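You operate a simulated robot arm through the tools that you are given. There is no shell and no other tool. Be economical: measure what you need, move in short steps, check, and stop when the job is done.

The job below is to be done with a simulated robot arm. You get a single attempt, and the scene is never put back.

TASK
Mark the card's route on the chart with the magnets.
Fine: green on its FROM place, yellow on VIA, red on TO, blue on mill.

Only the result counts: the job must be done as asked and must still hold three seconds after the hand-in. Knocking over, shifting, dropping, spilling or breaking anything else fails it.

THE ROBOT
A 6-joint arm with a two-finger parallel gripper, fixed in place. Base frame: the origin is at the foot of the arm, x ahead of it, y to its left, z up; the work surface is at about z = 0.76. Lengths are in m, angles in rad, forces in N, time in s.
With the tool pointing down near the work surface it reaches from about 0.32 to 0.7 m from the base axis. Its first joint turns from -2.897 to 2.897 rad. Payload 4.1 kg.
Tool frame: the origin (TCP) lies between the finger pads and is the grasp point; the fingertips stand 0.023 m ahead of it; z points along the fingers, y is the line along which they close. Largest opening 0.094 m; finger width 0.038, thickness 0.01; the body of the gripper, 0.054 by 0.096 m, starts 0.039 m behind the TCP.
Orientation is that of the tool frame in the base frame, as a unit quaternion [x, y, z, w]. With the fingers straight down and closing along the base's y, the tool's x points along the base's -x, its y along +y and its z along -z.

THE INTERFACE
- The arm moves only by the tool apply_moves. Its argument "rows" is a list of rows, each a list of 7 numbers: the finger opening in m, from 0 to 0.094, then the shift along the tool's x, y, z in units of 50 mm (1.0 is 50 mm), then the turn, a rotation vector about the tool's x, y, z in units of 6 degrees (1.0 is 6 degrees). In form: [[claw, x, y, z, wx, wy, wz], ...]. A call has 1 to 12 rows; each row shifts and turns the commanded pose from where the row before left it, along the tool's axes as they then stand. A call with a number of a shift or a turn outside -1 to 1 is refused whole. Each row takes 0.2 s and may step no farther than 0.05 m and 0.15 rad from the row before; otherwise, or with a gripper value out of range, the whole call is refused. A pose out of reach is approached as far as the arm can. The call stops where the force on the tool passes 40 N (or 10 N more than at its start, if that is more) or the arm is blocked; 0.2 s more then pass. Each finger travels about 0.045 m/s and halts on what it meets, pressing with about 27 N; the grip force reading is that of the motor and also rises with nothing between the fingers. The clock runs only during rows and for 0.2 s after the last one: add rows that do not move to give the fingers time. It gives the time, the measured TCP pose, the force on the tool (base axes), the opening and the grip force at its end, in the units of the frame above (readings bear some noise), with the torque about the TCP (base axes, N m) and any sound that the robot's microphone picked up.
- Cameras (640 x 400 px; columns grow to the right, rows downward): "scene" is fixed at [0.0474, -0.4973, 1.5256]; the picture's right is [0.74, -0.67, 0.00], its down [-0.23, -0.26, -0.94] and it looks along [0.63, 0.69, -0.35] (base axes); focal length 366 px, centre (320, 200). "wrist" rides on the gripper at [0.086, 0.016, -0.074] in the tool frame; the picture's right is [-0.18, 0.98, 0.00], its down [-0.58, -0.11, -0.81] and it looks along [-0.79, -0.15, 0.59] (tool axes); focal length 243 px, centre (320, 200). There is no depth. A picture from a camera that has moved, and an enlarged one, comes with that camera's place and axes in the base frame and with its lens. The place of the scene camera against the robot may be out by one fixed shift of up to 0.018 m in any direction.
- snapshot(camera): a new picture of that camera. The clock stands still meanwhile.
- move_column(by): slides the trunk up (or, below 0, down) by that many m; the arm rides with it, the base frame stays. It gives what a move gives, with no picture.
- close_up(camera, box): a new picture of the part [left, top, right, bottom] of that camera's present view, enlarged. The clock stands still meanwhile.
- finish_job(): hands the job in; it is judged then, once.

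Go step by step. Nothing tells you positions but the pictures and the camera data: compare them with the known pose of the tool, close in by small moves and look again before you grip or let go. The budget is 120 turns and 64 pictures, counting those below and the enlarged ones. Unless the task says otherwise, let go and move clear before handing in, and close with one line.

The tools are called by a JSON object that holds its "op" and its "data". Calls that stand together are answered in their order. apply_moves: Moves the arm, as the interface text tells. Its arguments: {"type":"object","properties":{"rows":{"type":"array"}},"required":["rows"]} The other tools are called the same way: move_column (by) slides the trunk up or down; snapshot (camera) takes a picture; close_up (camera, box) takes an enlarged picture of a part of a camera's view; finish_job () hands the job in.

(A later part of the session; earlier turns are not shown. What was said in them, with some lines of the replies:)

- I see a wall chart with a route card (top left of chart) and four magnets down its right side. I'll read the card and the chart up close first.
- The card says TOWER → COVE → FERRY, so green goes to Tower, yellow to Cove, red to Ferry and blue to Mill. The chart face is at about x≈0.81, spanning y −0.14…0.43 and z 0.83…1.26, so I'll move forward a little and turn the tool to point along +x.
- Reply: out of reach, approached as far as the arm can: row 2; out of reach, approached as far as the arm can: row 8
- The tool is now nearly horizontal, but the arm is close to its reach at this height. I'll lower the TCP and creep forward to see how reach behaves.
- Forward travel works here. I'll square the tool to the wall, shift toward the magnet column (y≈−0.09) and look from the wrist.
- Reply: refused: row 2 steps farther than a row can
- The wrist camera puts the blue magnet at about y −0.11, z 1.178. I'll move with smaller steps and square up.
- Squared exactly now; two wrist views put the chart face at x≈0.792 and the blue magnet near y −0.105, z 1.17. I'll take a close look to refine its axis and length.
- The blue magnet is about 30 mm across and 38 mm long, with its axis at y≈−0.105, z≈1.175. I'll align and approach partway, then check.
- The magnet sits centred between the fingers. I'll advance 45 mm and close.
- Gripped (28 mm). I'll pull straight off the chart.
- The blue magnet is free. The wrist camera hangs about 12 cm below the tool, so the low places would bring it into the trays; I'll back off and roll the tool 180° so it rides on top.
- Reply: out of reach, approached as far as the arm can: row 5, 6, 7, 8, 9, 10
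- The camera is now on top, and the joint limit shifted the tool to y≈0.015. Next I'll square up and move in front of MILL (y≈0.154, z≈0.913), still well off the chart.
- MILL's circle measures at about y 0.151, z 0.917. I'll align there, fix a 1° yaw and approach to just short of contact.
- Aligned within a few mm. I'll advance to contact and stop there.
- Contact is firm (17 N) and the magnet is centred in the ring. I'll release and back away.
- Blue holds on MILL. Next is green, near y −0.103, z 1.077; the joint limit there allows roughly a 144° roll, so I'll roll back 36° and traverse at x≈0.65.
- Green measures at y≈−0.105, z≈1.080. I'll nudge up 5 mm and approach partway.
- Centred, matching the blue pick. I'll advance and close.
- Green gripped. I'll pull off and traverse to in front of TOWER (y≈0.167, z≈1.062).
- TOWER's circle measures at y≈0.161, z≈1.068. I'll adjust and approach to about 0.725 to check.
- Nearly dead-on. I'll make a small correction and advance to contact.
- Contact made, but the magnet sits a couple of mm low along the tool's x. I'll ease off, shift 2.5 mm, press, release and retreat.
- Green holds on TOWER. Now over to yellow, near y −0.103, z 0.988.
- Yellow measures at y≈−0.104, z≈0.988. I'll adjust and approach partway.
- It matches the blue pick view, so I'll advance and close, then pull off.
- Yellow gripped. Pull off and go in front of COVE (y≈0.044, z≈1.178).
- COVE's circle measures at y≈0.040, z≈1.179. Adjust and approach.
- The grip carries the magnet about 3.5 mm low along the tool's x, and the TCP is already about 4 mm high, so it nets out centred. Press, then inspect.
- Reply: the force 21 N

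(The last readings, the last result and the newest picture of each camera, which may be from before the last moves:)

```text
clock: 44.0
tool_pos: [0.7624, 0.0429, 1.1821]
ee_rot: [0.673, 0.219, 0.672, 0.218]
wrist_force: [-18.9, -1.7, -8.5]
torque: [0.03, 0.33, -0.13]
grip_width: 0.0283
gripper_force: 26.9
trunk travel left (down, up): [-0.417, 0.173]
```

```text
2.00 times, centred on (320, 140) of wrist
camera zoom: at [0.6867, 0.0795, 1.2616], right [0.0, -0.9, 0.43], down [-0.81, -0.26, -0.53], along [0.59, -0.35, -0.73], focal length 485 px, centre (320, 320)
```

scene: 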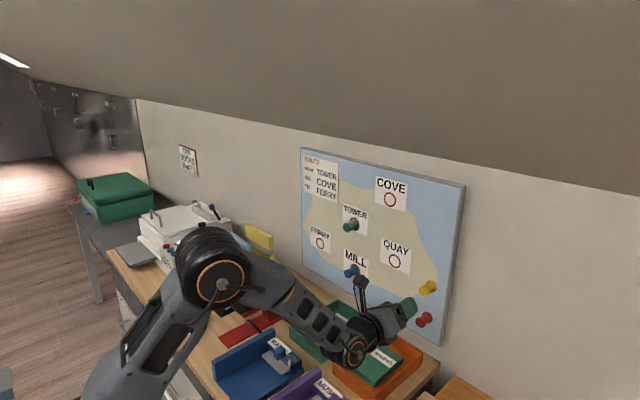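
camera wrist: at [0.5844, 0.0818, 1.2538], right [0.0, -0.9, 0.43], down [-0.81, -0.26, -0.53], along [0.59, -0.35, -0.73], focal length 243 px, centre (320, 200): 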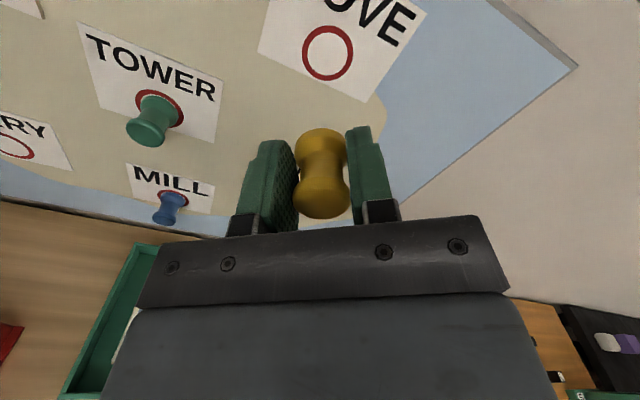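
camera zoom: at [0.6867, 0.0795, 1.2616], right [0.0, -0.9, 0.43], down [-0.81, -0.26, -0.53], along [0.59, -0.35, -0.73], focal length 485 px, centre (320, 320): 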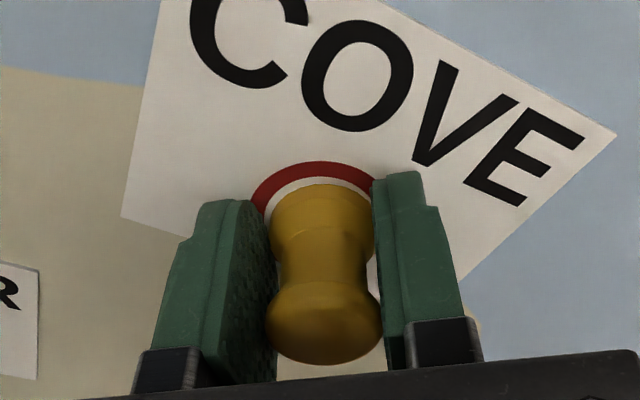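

Well centred in the COVE ring with firm contact. Release and retreat.

{"op": "apply_moves", "data": {"rows": [[0.03, 0, 0, 0, 0, 0, 0], [0.05, 0, 0, 0, 0, 0, 0], [0.06, 0, 0, 0, 0, 0, 0], [0.06, 0, 0, 0, 0, 0, 0], [0.06, 0, 0, -0.4, 0, 0, 0], [0.06, 0, 0, -0.9, 0, 0, 0], [0.06, 0, 0, -0.9, 0, 0, 0], [0.06, 0, 0, 0, 0, 0, 0]]}}

{"op": "snapshot", "data": {"camera": "wrist"}}

{"op": "close_up", "data": {"camera": "scene", "box": [180, 200, 460, 400]}}

```text
clock: 45.8
tool_pos: [0.652, 0.0428, 1.1848]
ee_rot: [0.672, 0.219, 0.673, 0.218]
wrist_force: [0.1, 0.0, 0.3]
torque: [0.01, 0.0, 0.01]
grip_width: 0.06
gripper_force: 0.2
trunk travel left (down, up): [-0.417, 0.173]
```

```text
27 pictures are left
camera wrist: at [0.5766, 0.08, 1.2627], right [0.0, -0.9, 0.43], down [-0.81, -0.26, -0.53], along [0.59, -0.35, -0.73], focal length 243 px, centre (320, 200)
```

wrist: 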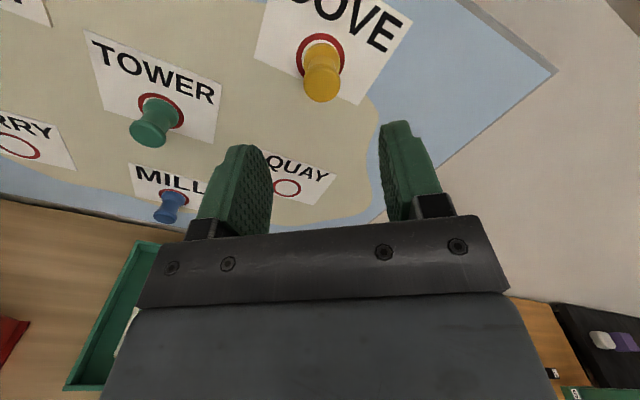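

```text
2.00 times, centred on (320, 300) of scene
camera zoom: at [0.0474, -0.4973, 1.5256], right [0.74, -0.67, 0.0], down [-0.23, -0.26, -0.94], along [0.63, 0.69, -0.35], focal length 732 px, centre (320, 0)
```

zoom: 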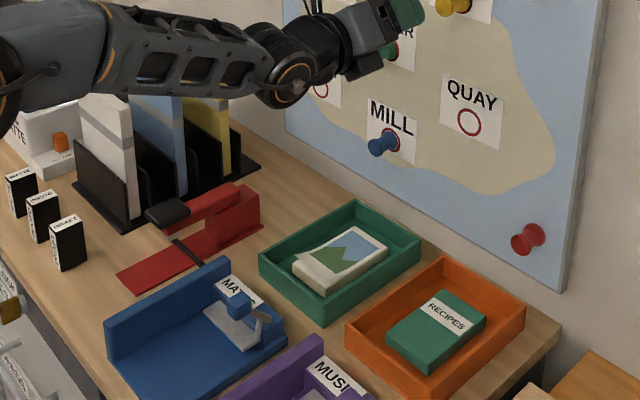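

Yellow holds on COVE. Red is low (z≈0.893), so I'll come in high and close to the chart to keep the wrist clear of the trays: first to y≈−0.104, z≈0.95, x≈0.70.

{"op": "apply_moves", "data": {"rows": [[0.06, -0.79, -0.056, 0, 0, 0, 0], [0.06, -0.79, -0.056, 0, 0, 0, 0], [0.06, -0.79, -0.056, 0, 0, 0, 0], [0.06, -0.79, -0.056, 0, 0, 0, 0], [0.06, -0.79, -0.056, 0, 0, 0, 0], [0.06, -0.79, -0.056, 0, 0, 0, 0], [0.06, -0.79, -0.056, 0, 0, 0, 0], [0.06, 0, 0, 0.96, 0, 0, 0], [0.06, 0, 0, 0, 0, 0, 0]]}}

{"op": "snapshot", "data": {"camera": "wrist"}}

{"op": "close_up", "data": {"camera": "scene", "box": [180, 200, 460, 400]}}

```text
clock: 47.8
tool_pos: [0.7047, -0.1049, 0.9472]
ee_rot: [0.672, 0.218, 0.673, 0.22]
wrist_force: [-0.6, 0.2, 0.3]
torque: [0.0, 0.0, 0.01]
grip_width: 0.06
gripper_force: 0.0
trunk travel left (down, up): [-0.417, 0.173]
```

```text
25 pictures are left
camera wrist: at [0.6272, -0.0675, 1.0258], right [0.0, -0.9, 0.43], down [-0.81, -0.26, -0.53], along [0.59, -0.35, -0.73], focal length 243 px, centre (320, 200)
```

wrist: 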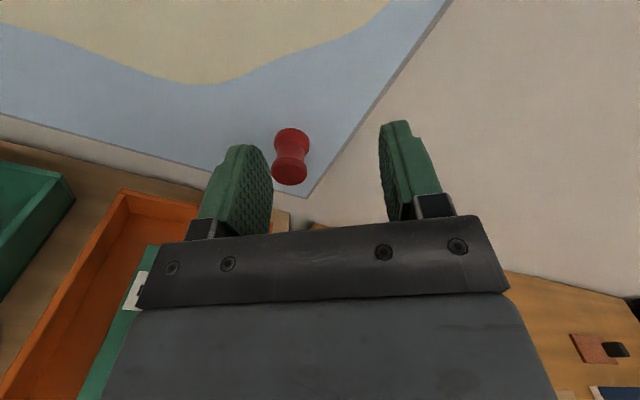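

```text
2.00 times, centred on (320, 300) of scene
camera zoom: at [0.0474, -0.4973, 1.5256], right [0.74, -0.67, 0.0], down [-0.23, -0.26, -0.94], along [0.63, 0.69, -0.35], focal length 732 px, centre (320, 0)
```

zoom: 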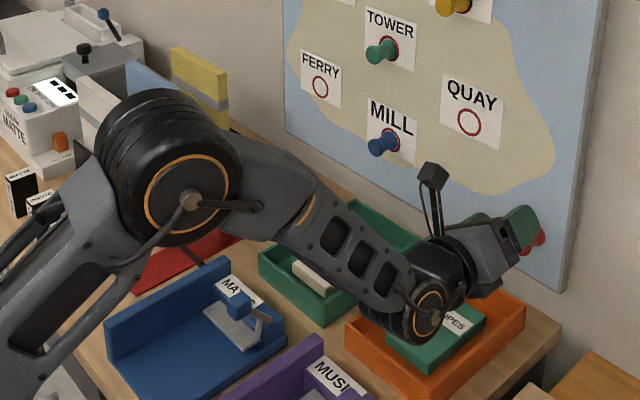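

Red measures at y≈−0.104, z≈0.895. The wrist has several cm over the orange tray, so I'll descend gently and look.

{"op": "apply_moves", "data": {"rows": [[0.065, -0.42, -0.31, 0, 0, 0, 0], [0.065, -0.41, -0.32, 0.15, 0, 0, 0], [0.065, 0, 0, 0.15, 0, 0, 0], [0.065, 0, 0, 0, 0, 0, 0]]}}

{"op": "snapshot", "data": {"camera": "wrist"}}

{"op": "close_up", "data": {"camera": "scene", "box": [180, 200, 460, 400]}}

```text
clock: 48.8
tool_pos: [0.7179, -0.102, 0.8964]
ee_rot: [0.672, 0.22, 0.672, 0.219]
wrist_force: [0.7, -0.1, 0.5]
torque: [0.01, -0.01, 0.0]
grip_width: 0.0648
gripper_force: 0.0
trunk travel left (down, up): [-0.417, 0.173]
```

```text
23 pictures are left
camera wrist: at [0.6424, -0.0656, 0.9743], right [0.0, -0.9, 0.43], down [-0.81, -0.26, -0.53], along [0.59, -0.35, -0.73], focal length 243 px, centre (320, 200)
```

wrist: 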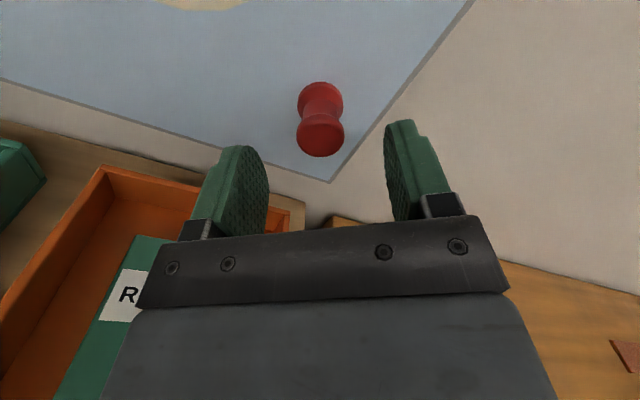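

```text
2.00 times, centred on (320, 300) of scene
camera zoom: at [0.0474, -0.4973, 1.5256], right [0.74, -0.67, 0.0], down [-0.23, -0.26, -0.94], along [0.63, 0.69, -0.35], focal length 732 px, centre (320, 0)
```

zoom: 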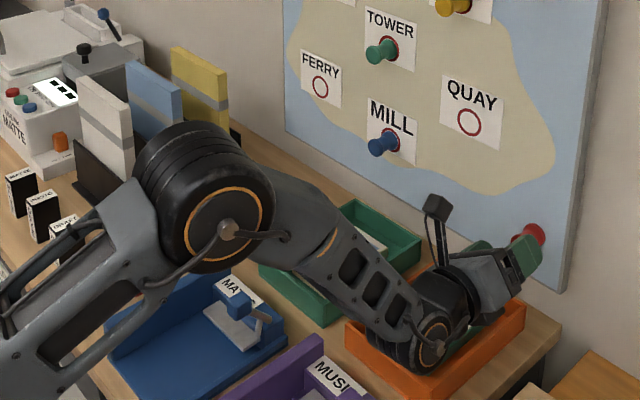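

No contact, and the magnet sits at the same view spot as earlier picks. Advance and grip.

{"op": "apply_moves", "data": {"rows": [[0.065, -0.02, 0, 0.5, 0, 0, 0], [0.065, 0, 0, 0.38, 0, 0, 0], [0.065, 0, 0, 0, 0, 0, 0], [0.045, 0, 0, 0, 0, 0, 0], [0.025, 0, 0, 0, 0, 0, 0], [0.015, 0, 0, 0, 0, 0, 0], [0.015, 0, 0, 0, 0, 0, 0]]}}

{"op": "close_up", "data": {"camera": "wrist", "box": [180, 80, 440, 240]}}

```text
clock: 50.4
tool_pos: [0.7616, -0.1027, 0.8942]
ee_rot: [0.672, 0.219, 0.673, 0.219]
wrist_force: [-0.2, -0.3, -0.2]
torque: [0.01, -0.01, 0.01]
grip_width: 0.0277
gripper_force: 27.4
trunk travel left (down, up): [-0.417, 0.173]
```

```text
2.46 times, centred on (310, 160) of wrist
camera zoom: at [0.6858, -0.0653, 0.9728], right [0.0, -0.9, 0.43], down [-0.81, -0.26, -0.53], along [0.59, -0.35, -0.73], focal length 597 px, centre (345, 298)
```

zoom: 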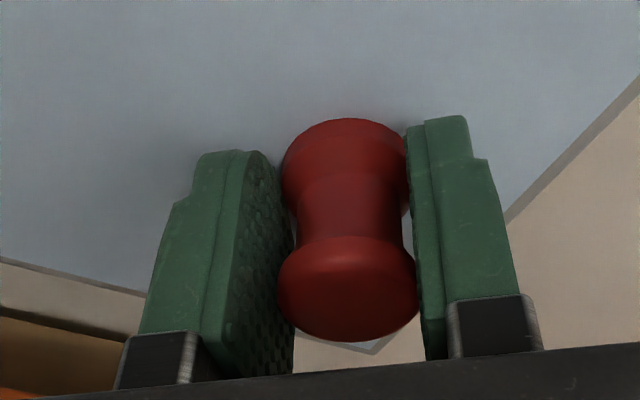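

Red gripped. I'll pull back, lift clear, cross to y≈0.2 at z≈1.05, and roll back to camera-up to keep clear of the folders near FERRY.

{"op": "apply_moves", "data": {"rows": [[0.015, 0, 0, -0.3, 0, 0, 0], [0.015, 0, 0, -0.7, 0, 0, 0], [0.015, 0.63, 0.456, 0, 0, 0, 0], [0.015, 0.63, 0.456, 0, 0, 0, 0], [0.015, 0.63, 0.456, 0, 0, 0, 0], [0.015, 0.63, 0.456, 0, 0, 0, 0], [0.015, 0, 0, -1, 0, 0, 0], [0.015, 0, 0, 0, 0, 0, 0]]}}

{"op": "apply_moves", "data": {"rows": [[0.015, 0.51, -0.7, 0, 0, 0, 0], [0.015, 0.51, -0.7, 0, 0, 0, 0], [0.015, 0.51, -0.7, 0, 0, 0, 0], [0.015, 0.51, -0.7, 0, 0, 0, 0], [0.015, 0.51, -0.7, 0, 0, 0, 0], [0.015, 0.51, -0.7, 0, 0, 0, 0], [0.015, 0.51, -0.7, 0, 0, 0, 0], [0.015, 0, 0, 0, 0, 0, 0]]}}

{"op": "apply_moves", "data": {"rows": [[0.015, 0, 0, 0, 0, 0, 1], [0.015, 0, 0, 0, 0, 0, 1], [0.015, 0, 0, 0, 0, 0, 1], [0.015, 0, 0, 0, 0, 0, 1], [0.015, 0, 0, 0, 0, 0, 1], [0.015, 0, 0, 0, 0, 0, 1], [0.015, 0, 0, 0, 0, 0, 0]]}}

{"op": "snapshot", "data": {"camera": "wrist"}}

{"op": "snapshot", "data": {"camera": "scene"}}

```text
clock: 52.2
tool_pos: [0.6585, -0.1033, 1.0484]
ee_rot: [0.672, 0.219, 0.672, 0.219]
wrist_force: [0.0, -0.4, 0.4]
torque: [0.0, 0.01, 0.0]
grip_width: 0.0273
gripper_force: 26.6
trunk travel left (down, up): [-0.417, 0.173]
```

```text
clock: 54.0
tool_pos: [0.6587, 0.2009, 1.0465]
ee_rot: [0.672, 0.22, 0.673, 0.218]
wrist_force: [0.5, 0.5, -0.2]
torque: [-0.02, -0.02, -0.02]
grip_width: 0.0274
gripper_force: 27.1
trunk travel left (down, up): [-0.417, 0.173]
```

```text
clock: 55.6
tool_pos: [0.6601, 0.2003, 1.0494]
ee_rot: [0.707, 0.0, 0.707, -0.001]
wrist_force: [1.1, 0.0, 0.1]
torque: [0.0, -0.03, 0.0]
grip_width: 0.0276
gripper_force: 26.5
trunk travel left (down, up): [-0.417, 0.173]
```

```text
20 pictures are left
camera wrist: at [0.5843, 0.1837, 1.1352], right [0.0, -0.98, -0.18], down [-0.81, 0.11, -0.58], along [0.59, 0.15, -0.79], focal length 243 px, centre (320, 200)
```

wrist: 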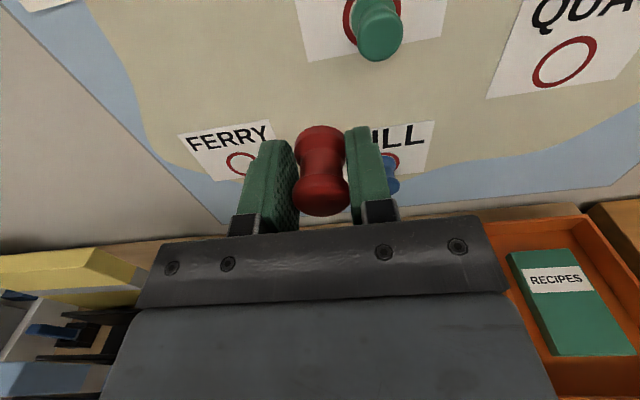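

```text
19 pictures are left
```

scene: 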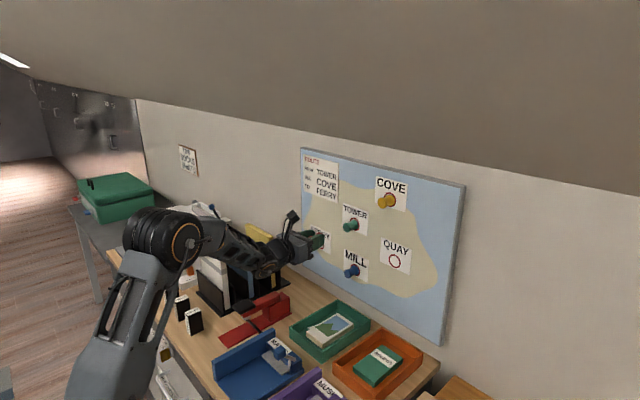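

The yellow folder's near corner is at about (0.65, 0.384, 0.946), only just left of FERRY's approach. I'll go to FERRY's y at height, close to the chart, and inspect before descending.

{"op": "apply_moves", "data": {"rows": [[0.015, 0, -0.76, 0.4, 0, 0, 0], [0.015, 0, -0.76, 0.4, 0, 0, 0], [0.015, 0, -0.76, 0.4, 0, 0, 0], [0.015, 0, 0, 0, 0, 0, 0]]}}

{"op": "snapshot", "data": {"camera": "wrist"}}

{"op": "close_up", "data": {"camera": "scene", "box": [140, 180, 380, 330]}}

```text
clock: 56.6
tool_pos: [0.7208, 0.3139, 1.0471]
ee_rot: [0.707, 0.002, 0.707, 0.0]
wrist_force: [0.2, -1.2, -0.5]
torque: [-0.01, -0.02, -0.01]
grip_width: 0.0275
gripper_force: 27.3
trunk travel left (down, up): [-0.417, 0.173]
```

```text
18 pictures are left
camera wrist: at [0.6453, 0.2981, 1.1319], right [0.0, -0.98, -0.18], down [-0.81, 0.11, -0.58], along [0.59, 0.15, -0.79], focal length 243 px, centre (320, 200)
```

wrist: 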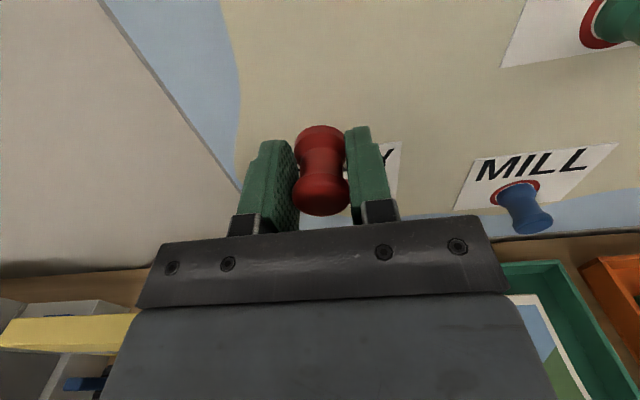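

```text
2.67 times, centred on (260, 255) of scene
camera zoom: at [0.0474, -0.4973, 1.5256], right [0.74, -0.67, 0.0], down [-0.23, -0.26, -0.94], along [0.63, 0.69, -0.35], focal length 976 px, centre (480, 53)
```

zoom: 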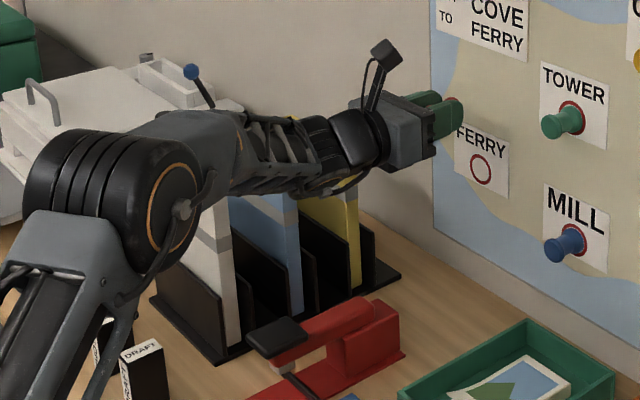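

The forearm is close to the folders, so I need their position precisely before descending. I'll step right to see their near ends from the wrist.

{"op": "apply_moves", "data": {"rows": [[0.015, 0, 0.8, -0.5, 0, 0, 0], [0.015, 0, 0.8, -0.5, 0, 0, 0], [0.015, 0, 0.9, 0, 0, 0, 0], [0.015, 0, 0.9, 0, 0, 0, 0], [0.015, 0, 0, 0, 0, 0, 0]]}}

{"op": "close_up", "data": {"camera": "wrist", "box": [0, 200, 200, 400]}}

{"op": "close_up", "data": {"camera": "scene", "box": [180, 200, 340, 320]}}

```text
clock: 57.8
tool_pos: [0.6708, 0.1436, 1.0506]
ee_rot: [0.707, 0.002, 0.707, 0.0]
wrist_force: [0.2, -0.4, 0.2]
torque: [0.01, 0.04, -0.02]
grip_width: 0.0275
gripper_force: 27.1
trunk travel left (down, up): [-0.417, 0.173]
```

```text
2.00 times, centred on (100, 300) of wrist
camera zoom: at [0.5948, 0.1277, 1.1355], right [0.0, -0.98, -0.18], down [-0.81, 0.11, -0.58], along [0.59, 0.15, -0.79], focal length 485 px, centre (760, 0)
```

zoom: 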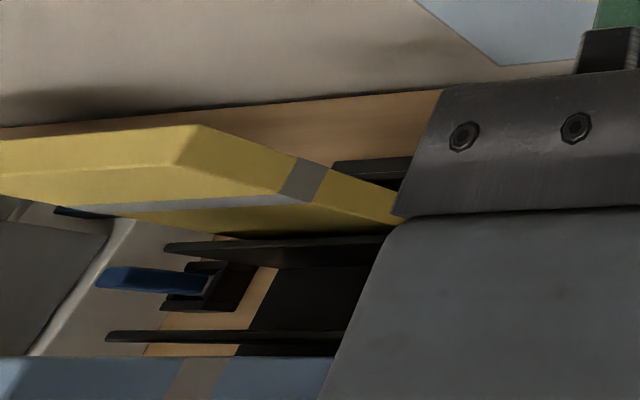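

```text
3.33 times, centred on (260, 260) of scene
camera zoom: at [0.0474, -0.4973, 1.5256], right [0.74, -0.67, 0.0], down [-0.23, -0.26, -0.94], along [0.63, 0.69, -0.35], focal length 1220 px, centre (520, 0)
```

zoom: 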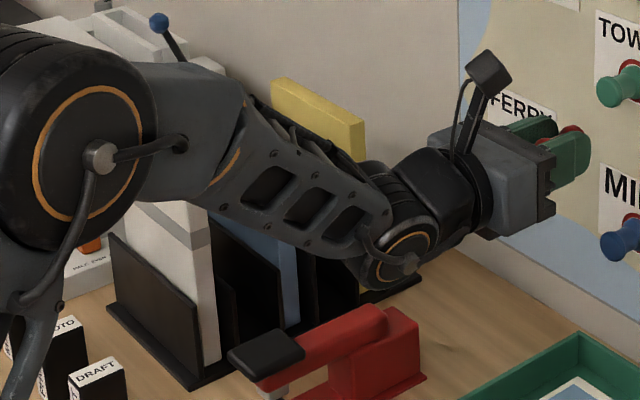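

The folders' near ends are actually at y≈0.43 with tops at z≈0.96, so FERRY has about 7 cm of clearance, and the stapler below tops out near 0.83. I'll go back over and descend to z≈0.95.

{"op": "apply_moves", "data": {"rows": [[0.015, 0, -0.85, 0.25, 0, 0, 0], [0.015, 0, -0.85, 0.25, 0, 0, 0], [0.015, 0, -0.85, 0, 0, 0, 0], [0.015, 0, -0.85, 0, 0, 0, 0], [0.015, -0.7, 0, 0, 0, 0, 0], [0.015, -0.7, 0, 0, 0, 0, 0], [0.015, -0.6, 0, 0, 0, 0, 0], [0.015, 0, 0, 0, 0, 0, 0]]}}

{"op": "snapshot", "data": {"camera": "wrist"}}

{"op": "close_up", "data": {"camera": "scene", "box": [140, 180, 380, 330]}}

```text
clock: 59.6
tool_pos: [0.6947, 0.3158, 0.9496]
ee_rot: [0.707, 0.001, 0.707, 0.001]
wrist_force: [0.1, 0.2, 0.0]
torque: [0.0, 0.0, -0.03]
grip_width: 0.0226
gripper_force: 26.9
trunk travel left (down, up): [-0.417, 0.173]
```

```text
14 pictures are left
camera wrist: at [0.6194, 0.2992, 1.0355], right [0.0, -0.98, -0.18], down [-0.81, 0.11, -0.58], along [0.59, 0.15, -0.79], focal length 243 px, centre (320, 200)
```

wrist: 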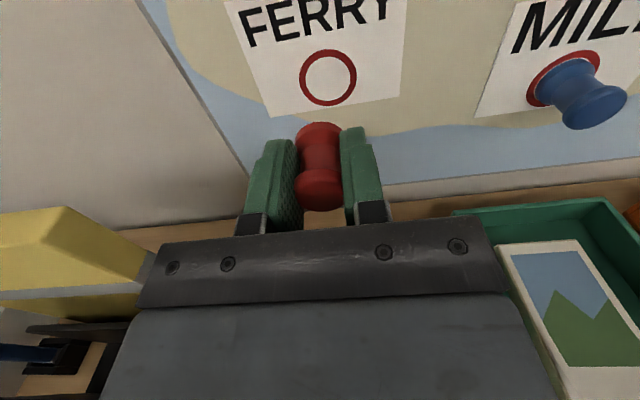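

```text
2.67 times, centred on (260, 255) of scene
camera zoom: at [0.0474, -0.4973, 1.5256], right [0.74, -0.67, 0.0], down [-0.23, -0.26, -0.94], along [0.63, 0.69, -0.35], focal length 976 px, centre (480, 53)
```

zoom: 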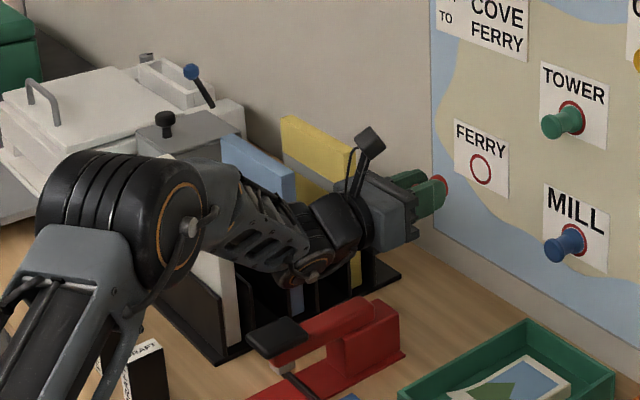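

The grip width has dropped from 27.5 to 22.6 mm, so the magnet may have shifted in the fingers. I'll look closely before continuing.

{"op": "close_up", "data": {"camera": "wrist", "box": [220, 100, 420, 240]}}

```text
2.86 times, centred on (320, 170) of wrist
camera zoom: at [0.6194, 0.2992, 1.0355], right [0.0, -0.98, -0.18], down [-0.81, 0.11, -0.58], along [0.59, 0.15, -0.79], focal length 693 px, centre (320, 286)
```

zoom: 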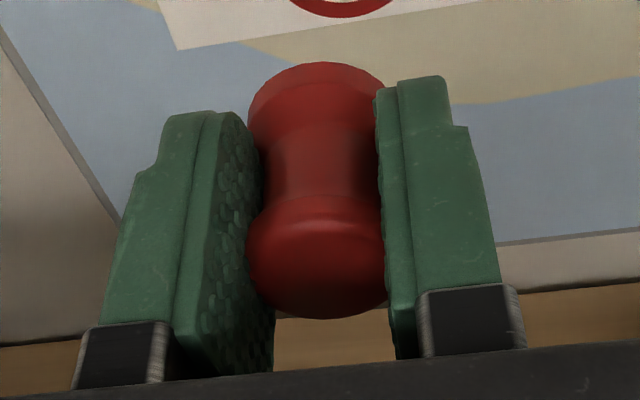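

The magnet is still axial but has crept a few mm forward in the fingers, so I'll place it gently now. FERRY's ring measures y≈0.310, z≈0.949; I'll shift and approach slowly.

{"op": "apply_moves", "data": {"rows": [[0.01, 0.02, 0.06, 0.1, 0, 0, 0], [0.01, 0.02, 0.06, 0.2, 0, 0, 0], [0.01, 0, 0, 0.2, 0, 0, 0], [0.01, 0, 0, 0.2, 0, 0, 0], [0.01, 0, 0, 0.15, 0, 0, 0], [0.01, 0, 0, 0, 0, 0, 0]]}}

{"op": "close_up", "data": {"camera": "wrist", "box": [220, 40, 420, 240]}}

```text
clock: 61.0
tool_pos: [0.7377, 0.3086, 0.952]
ee_rot: [0.707, 0.001, 0.707, 0.0]
wrist_force: [0.2, 0.0, -0.7]
torque: [0.0, 0.02, 0.0]
grip_width: 0.0228
gripper_force: 26.3
trunk travel left (down, up): [-0.417, 0.173]
```

```text
2.00 times, centred on (320, 140) of wrist
camera zoom: at [0.6619, 0.2917, 1.0378], right [0.0, -0.98, -0.18], down [-0.81, 0.11, -0.58], along [0.59, 0.15, -0.79], focal length 485 px, centre (320, 320)
```

zoom: 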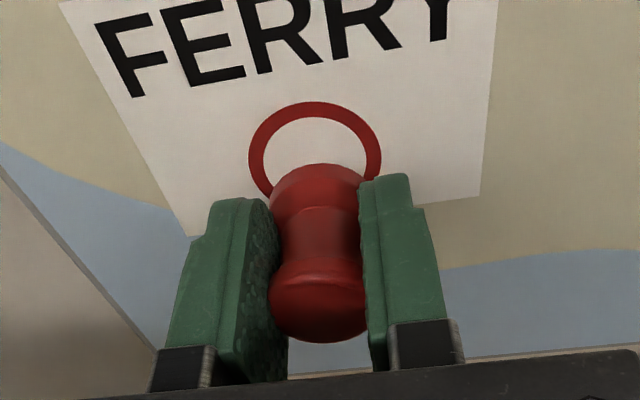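

Alignment is good. I'll press on slowly.

{"op": "apply_moves", "data": {"rows": [[0.01, 0, 0, 0.15, 0, 0, 0], [0.01, 0, 0, 0.1, 0, 0, 0], [0.01, 0, 0, 0.06, 0, 0, 0], [0.01, 0, 0, 0.06, 0, 0, 0], [0.01, 0, 0, 0, 0, 0, 0]]}}

{"op": "close_up", "data": {"camera": "wrist", "box": [220, 40, 420, 240]}}

```text
clock: 62.2
tool_pos: [0.7552, 0.3077, 0.9507]
ee_rot: [0.707, 0.002, 0.707, -0.001]
wrist_force: [2.4, -0.3, -0.1]
torque: [-0.03, 0.0, -0.03]
grip_width: 0.0227
gripper_force: 27.5
trunk travel left (down, up): [-0.417, 0.173]
```

```text
2.00 times, centred on (320, 140) of wrist
camera zoom: at [0.6807, 0.2914, 1.0373], right [0.0, -0.98, -0.18], down [-0.81, 0.11, -0.58], along [0.59, 0.15, -0.79], focal length 485 px, centre (320, 320)
```

zoom: 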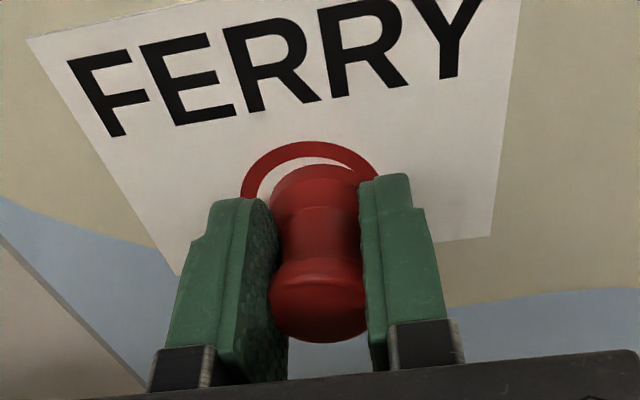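

The magnet is just starting to be attracted to the chart. I'll nudge 1.5 mm left and press a little further.

{"op": "apply_moves", "data": {"rows": [[0.01, 0, -0.03, 0.03, 0, 0, 0], [0.01, 0, 0, 0.05, 0, 0, 0], [0.01, 0, 0, 0.03, 0, 0, 0], [0.01, 0, 0, 0, 0, 0, 0]]}}

```text
clock: 63.3
tool_pos: [0.7579, 0.3074, 0.9516]
ee_rot: [0.707, 0.001, 0.707, 0.001]
wrist_force: [-27.7, -8.7, 2.2]
torque: [-0.03, 0.04, -0.24]
grip_width: 0.0228
gripper_force: 27.1
trunk travel left (down, up): [-0.417, 0.173]
stopped in row 4: the force on the tool passed its limit at 40 N (the readings are from after the stop); the commanded pose is now the measured one
```

Firm contact now. I'll release and back straight away.

{"op": "apply_moves", "data": {"rows": [[0.03, 0, 0, 0, 0, 0, 0], [0.045, 0, 0, 0, 0, 0, 0], [0.06, 0, 0, 0, 0, 0, 0], [0.06, 0, 0, 0, 0, 0, 0], [0.06, 0, 0, 0, 0, 0, 0], [0.06, 0, 0, -0.3, 0, 0, 0], [0.06, 0, 0, -0.5, 0, 0, 0], [0.06, 0, 0, -0.5, 0, 0, 0], [0.06, 0, 0, 0, 0, 0, 0]]}}

{"op": "snapshot", "data": {"camera": "wrist"}}

```text
clock: 65.3
tool_pos: [0.6958, 0.3089, 0.9484]
ee_rot: [0.709, 0.002, 0.705, 0.001]
wrist_force: [0.3, -0.3, 0.0]
torque: [0.0, 0.06, -0.03]
grip_width: 0.0602
gripper_force: 0.0
trunk travel left (down, up): [-0.417, 0.173]
```

```text
9 pictures are left
camera wrist: at [0.6201, 0.2934, 1.0352], right [0.0, -0.98, -0.18], down [-0.81, 0.11, -0.58], along [0.59, 0.15, -0.8], focal length 243 px, centre (320, 200)
```

wrist: 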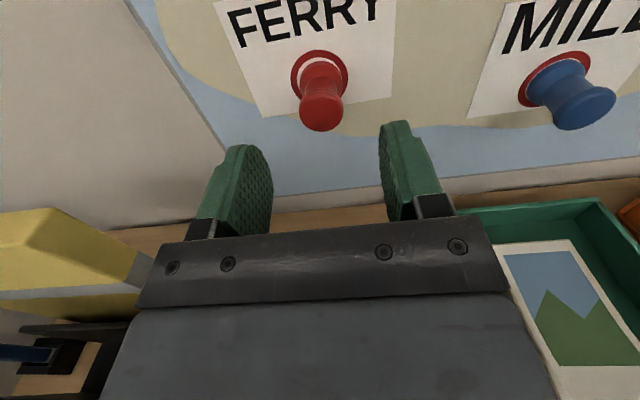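

Red is on FERRY. I'll lift up and away, then check everything.

{"op": "apply_moves", "data": {"rows": [[0.06, 0, 0, -0.8, 0, 0, 0], [0.06, 0.8, 0, 0, 0, 0, 0], [0.06, 0.8, 0, 0, 0, 0, 0], [0.06, 0.8, 0, 0, 0, 0, 0], [0.06, 0, 0, -0.8, 0, 0, 0], [0.06, 0, 0.8, -0.4, 0, 0, 0], [0.06, 0, 0.8, -0.4, 0, 0, 0], [0.06, 0, 0, 0, 0, 0, 0]]}}

{"op": "snapshot", "data": {"camera": "scene"}}

{"op": "close_up", "data": {"camera": "scene", "box": [295, 145, 475, 285]}}

{"op": "snapshot", "data": {"camera": "wrist"}}

```text
clock: 67.1
tool_pos: [0.5739, 0.2301, 1.0712]
ee_rot: [0.708, 0.001, 0.706, 0.0]
wrist_force: [-0.3, -0.4, 0.5]
torque: [0.0, 0.0, -0.01]
grip_width: 0.0598
gripper_force: 0.2
trunk travel left (down, up): [-0.417, 0.173]
```

```text
8 pictures are left
```

scene: 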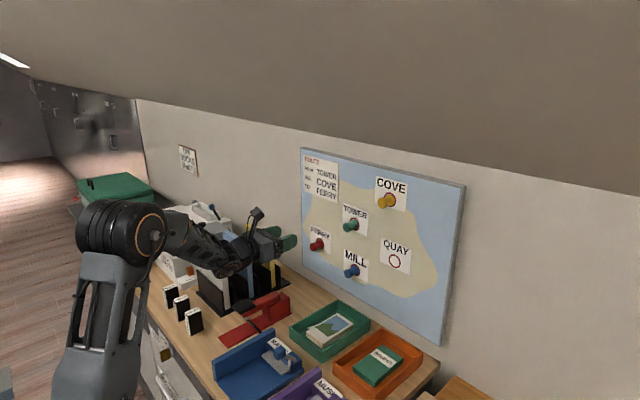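

```text
2.86 times, centred on (385, 215) of scene
camera zoom: at [0.0474, -0.4973, 1.5256], right [0.74, -0.67, 0.0], down [-0.23, -0.26, -0.94], along [0.63, 0.69, -0.35], focal length 1046 px, centre (134, 157)
```

zoom: 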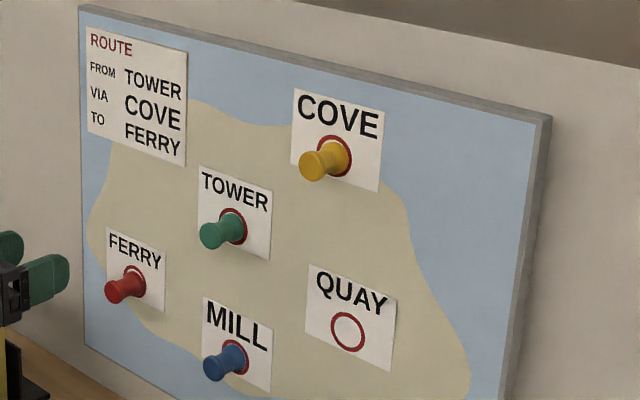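

```text
6 pictures are left
camera wrist: at [0.499, 0.2144, 1.1578], right [0.0, -0.98, -0.18], down [-0.81, 0.11, -0.58], along [0.59, 0.15, -0.8], focal length 243 px, centre (320, 200)
```

wrist: 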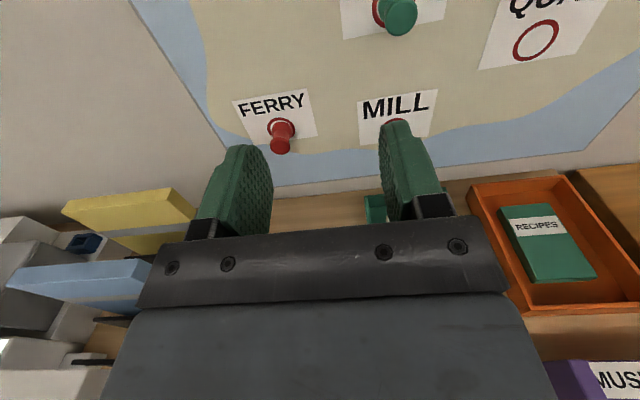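

All four magnets sit in their rings, nothing else has moved and the arm is clear, so I'm handing in.

{"op": "finish_job", "data": {}}

```text
The job is handed in.
```

The job is handed in: green is on TOWER (FROM), yellow on COVE (VIA), red on FERRY (TO) and blue on MILL. Red sits about 2–3 mm low in its ring.
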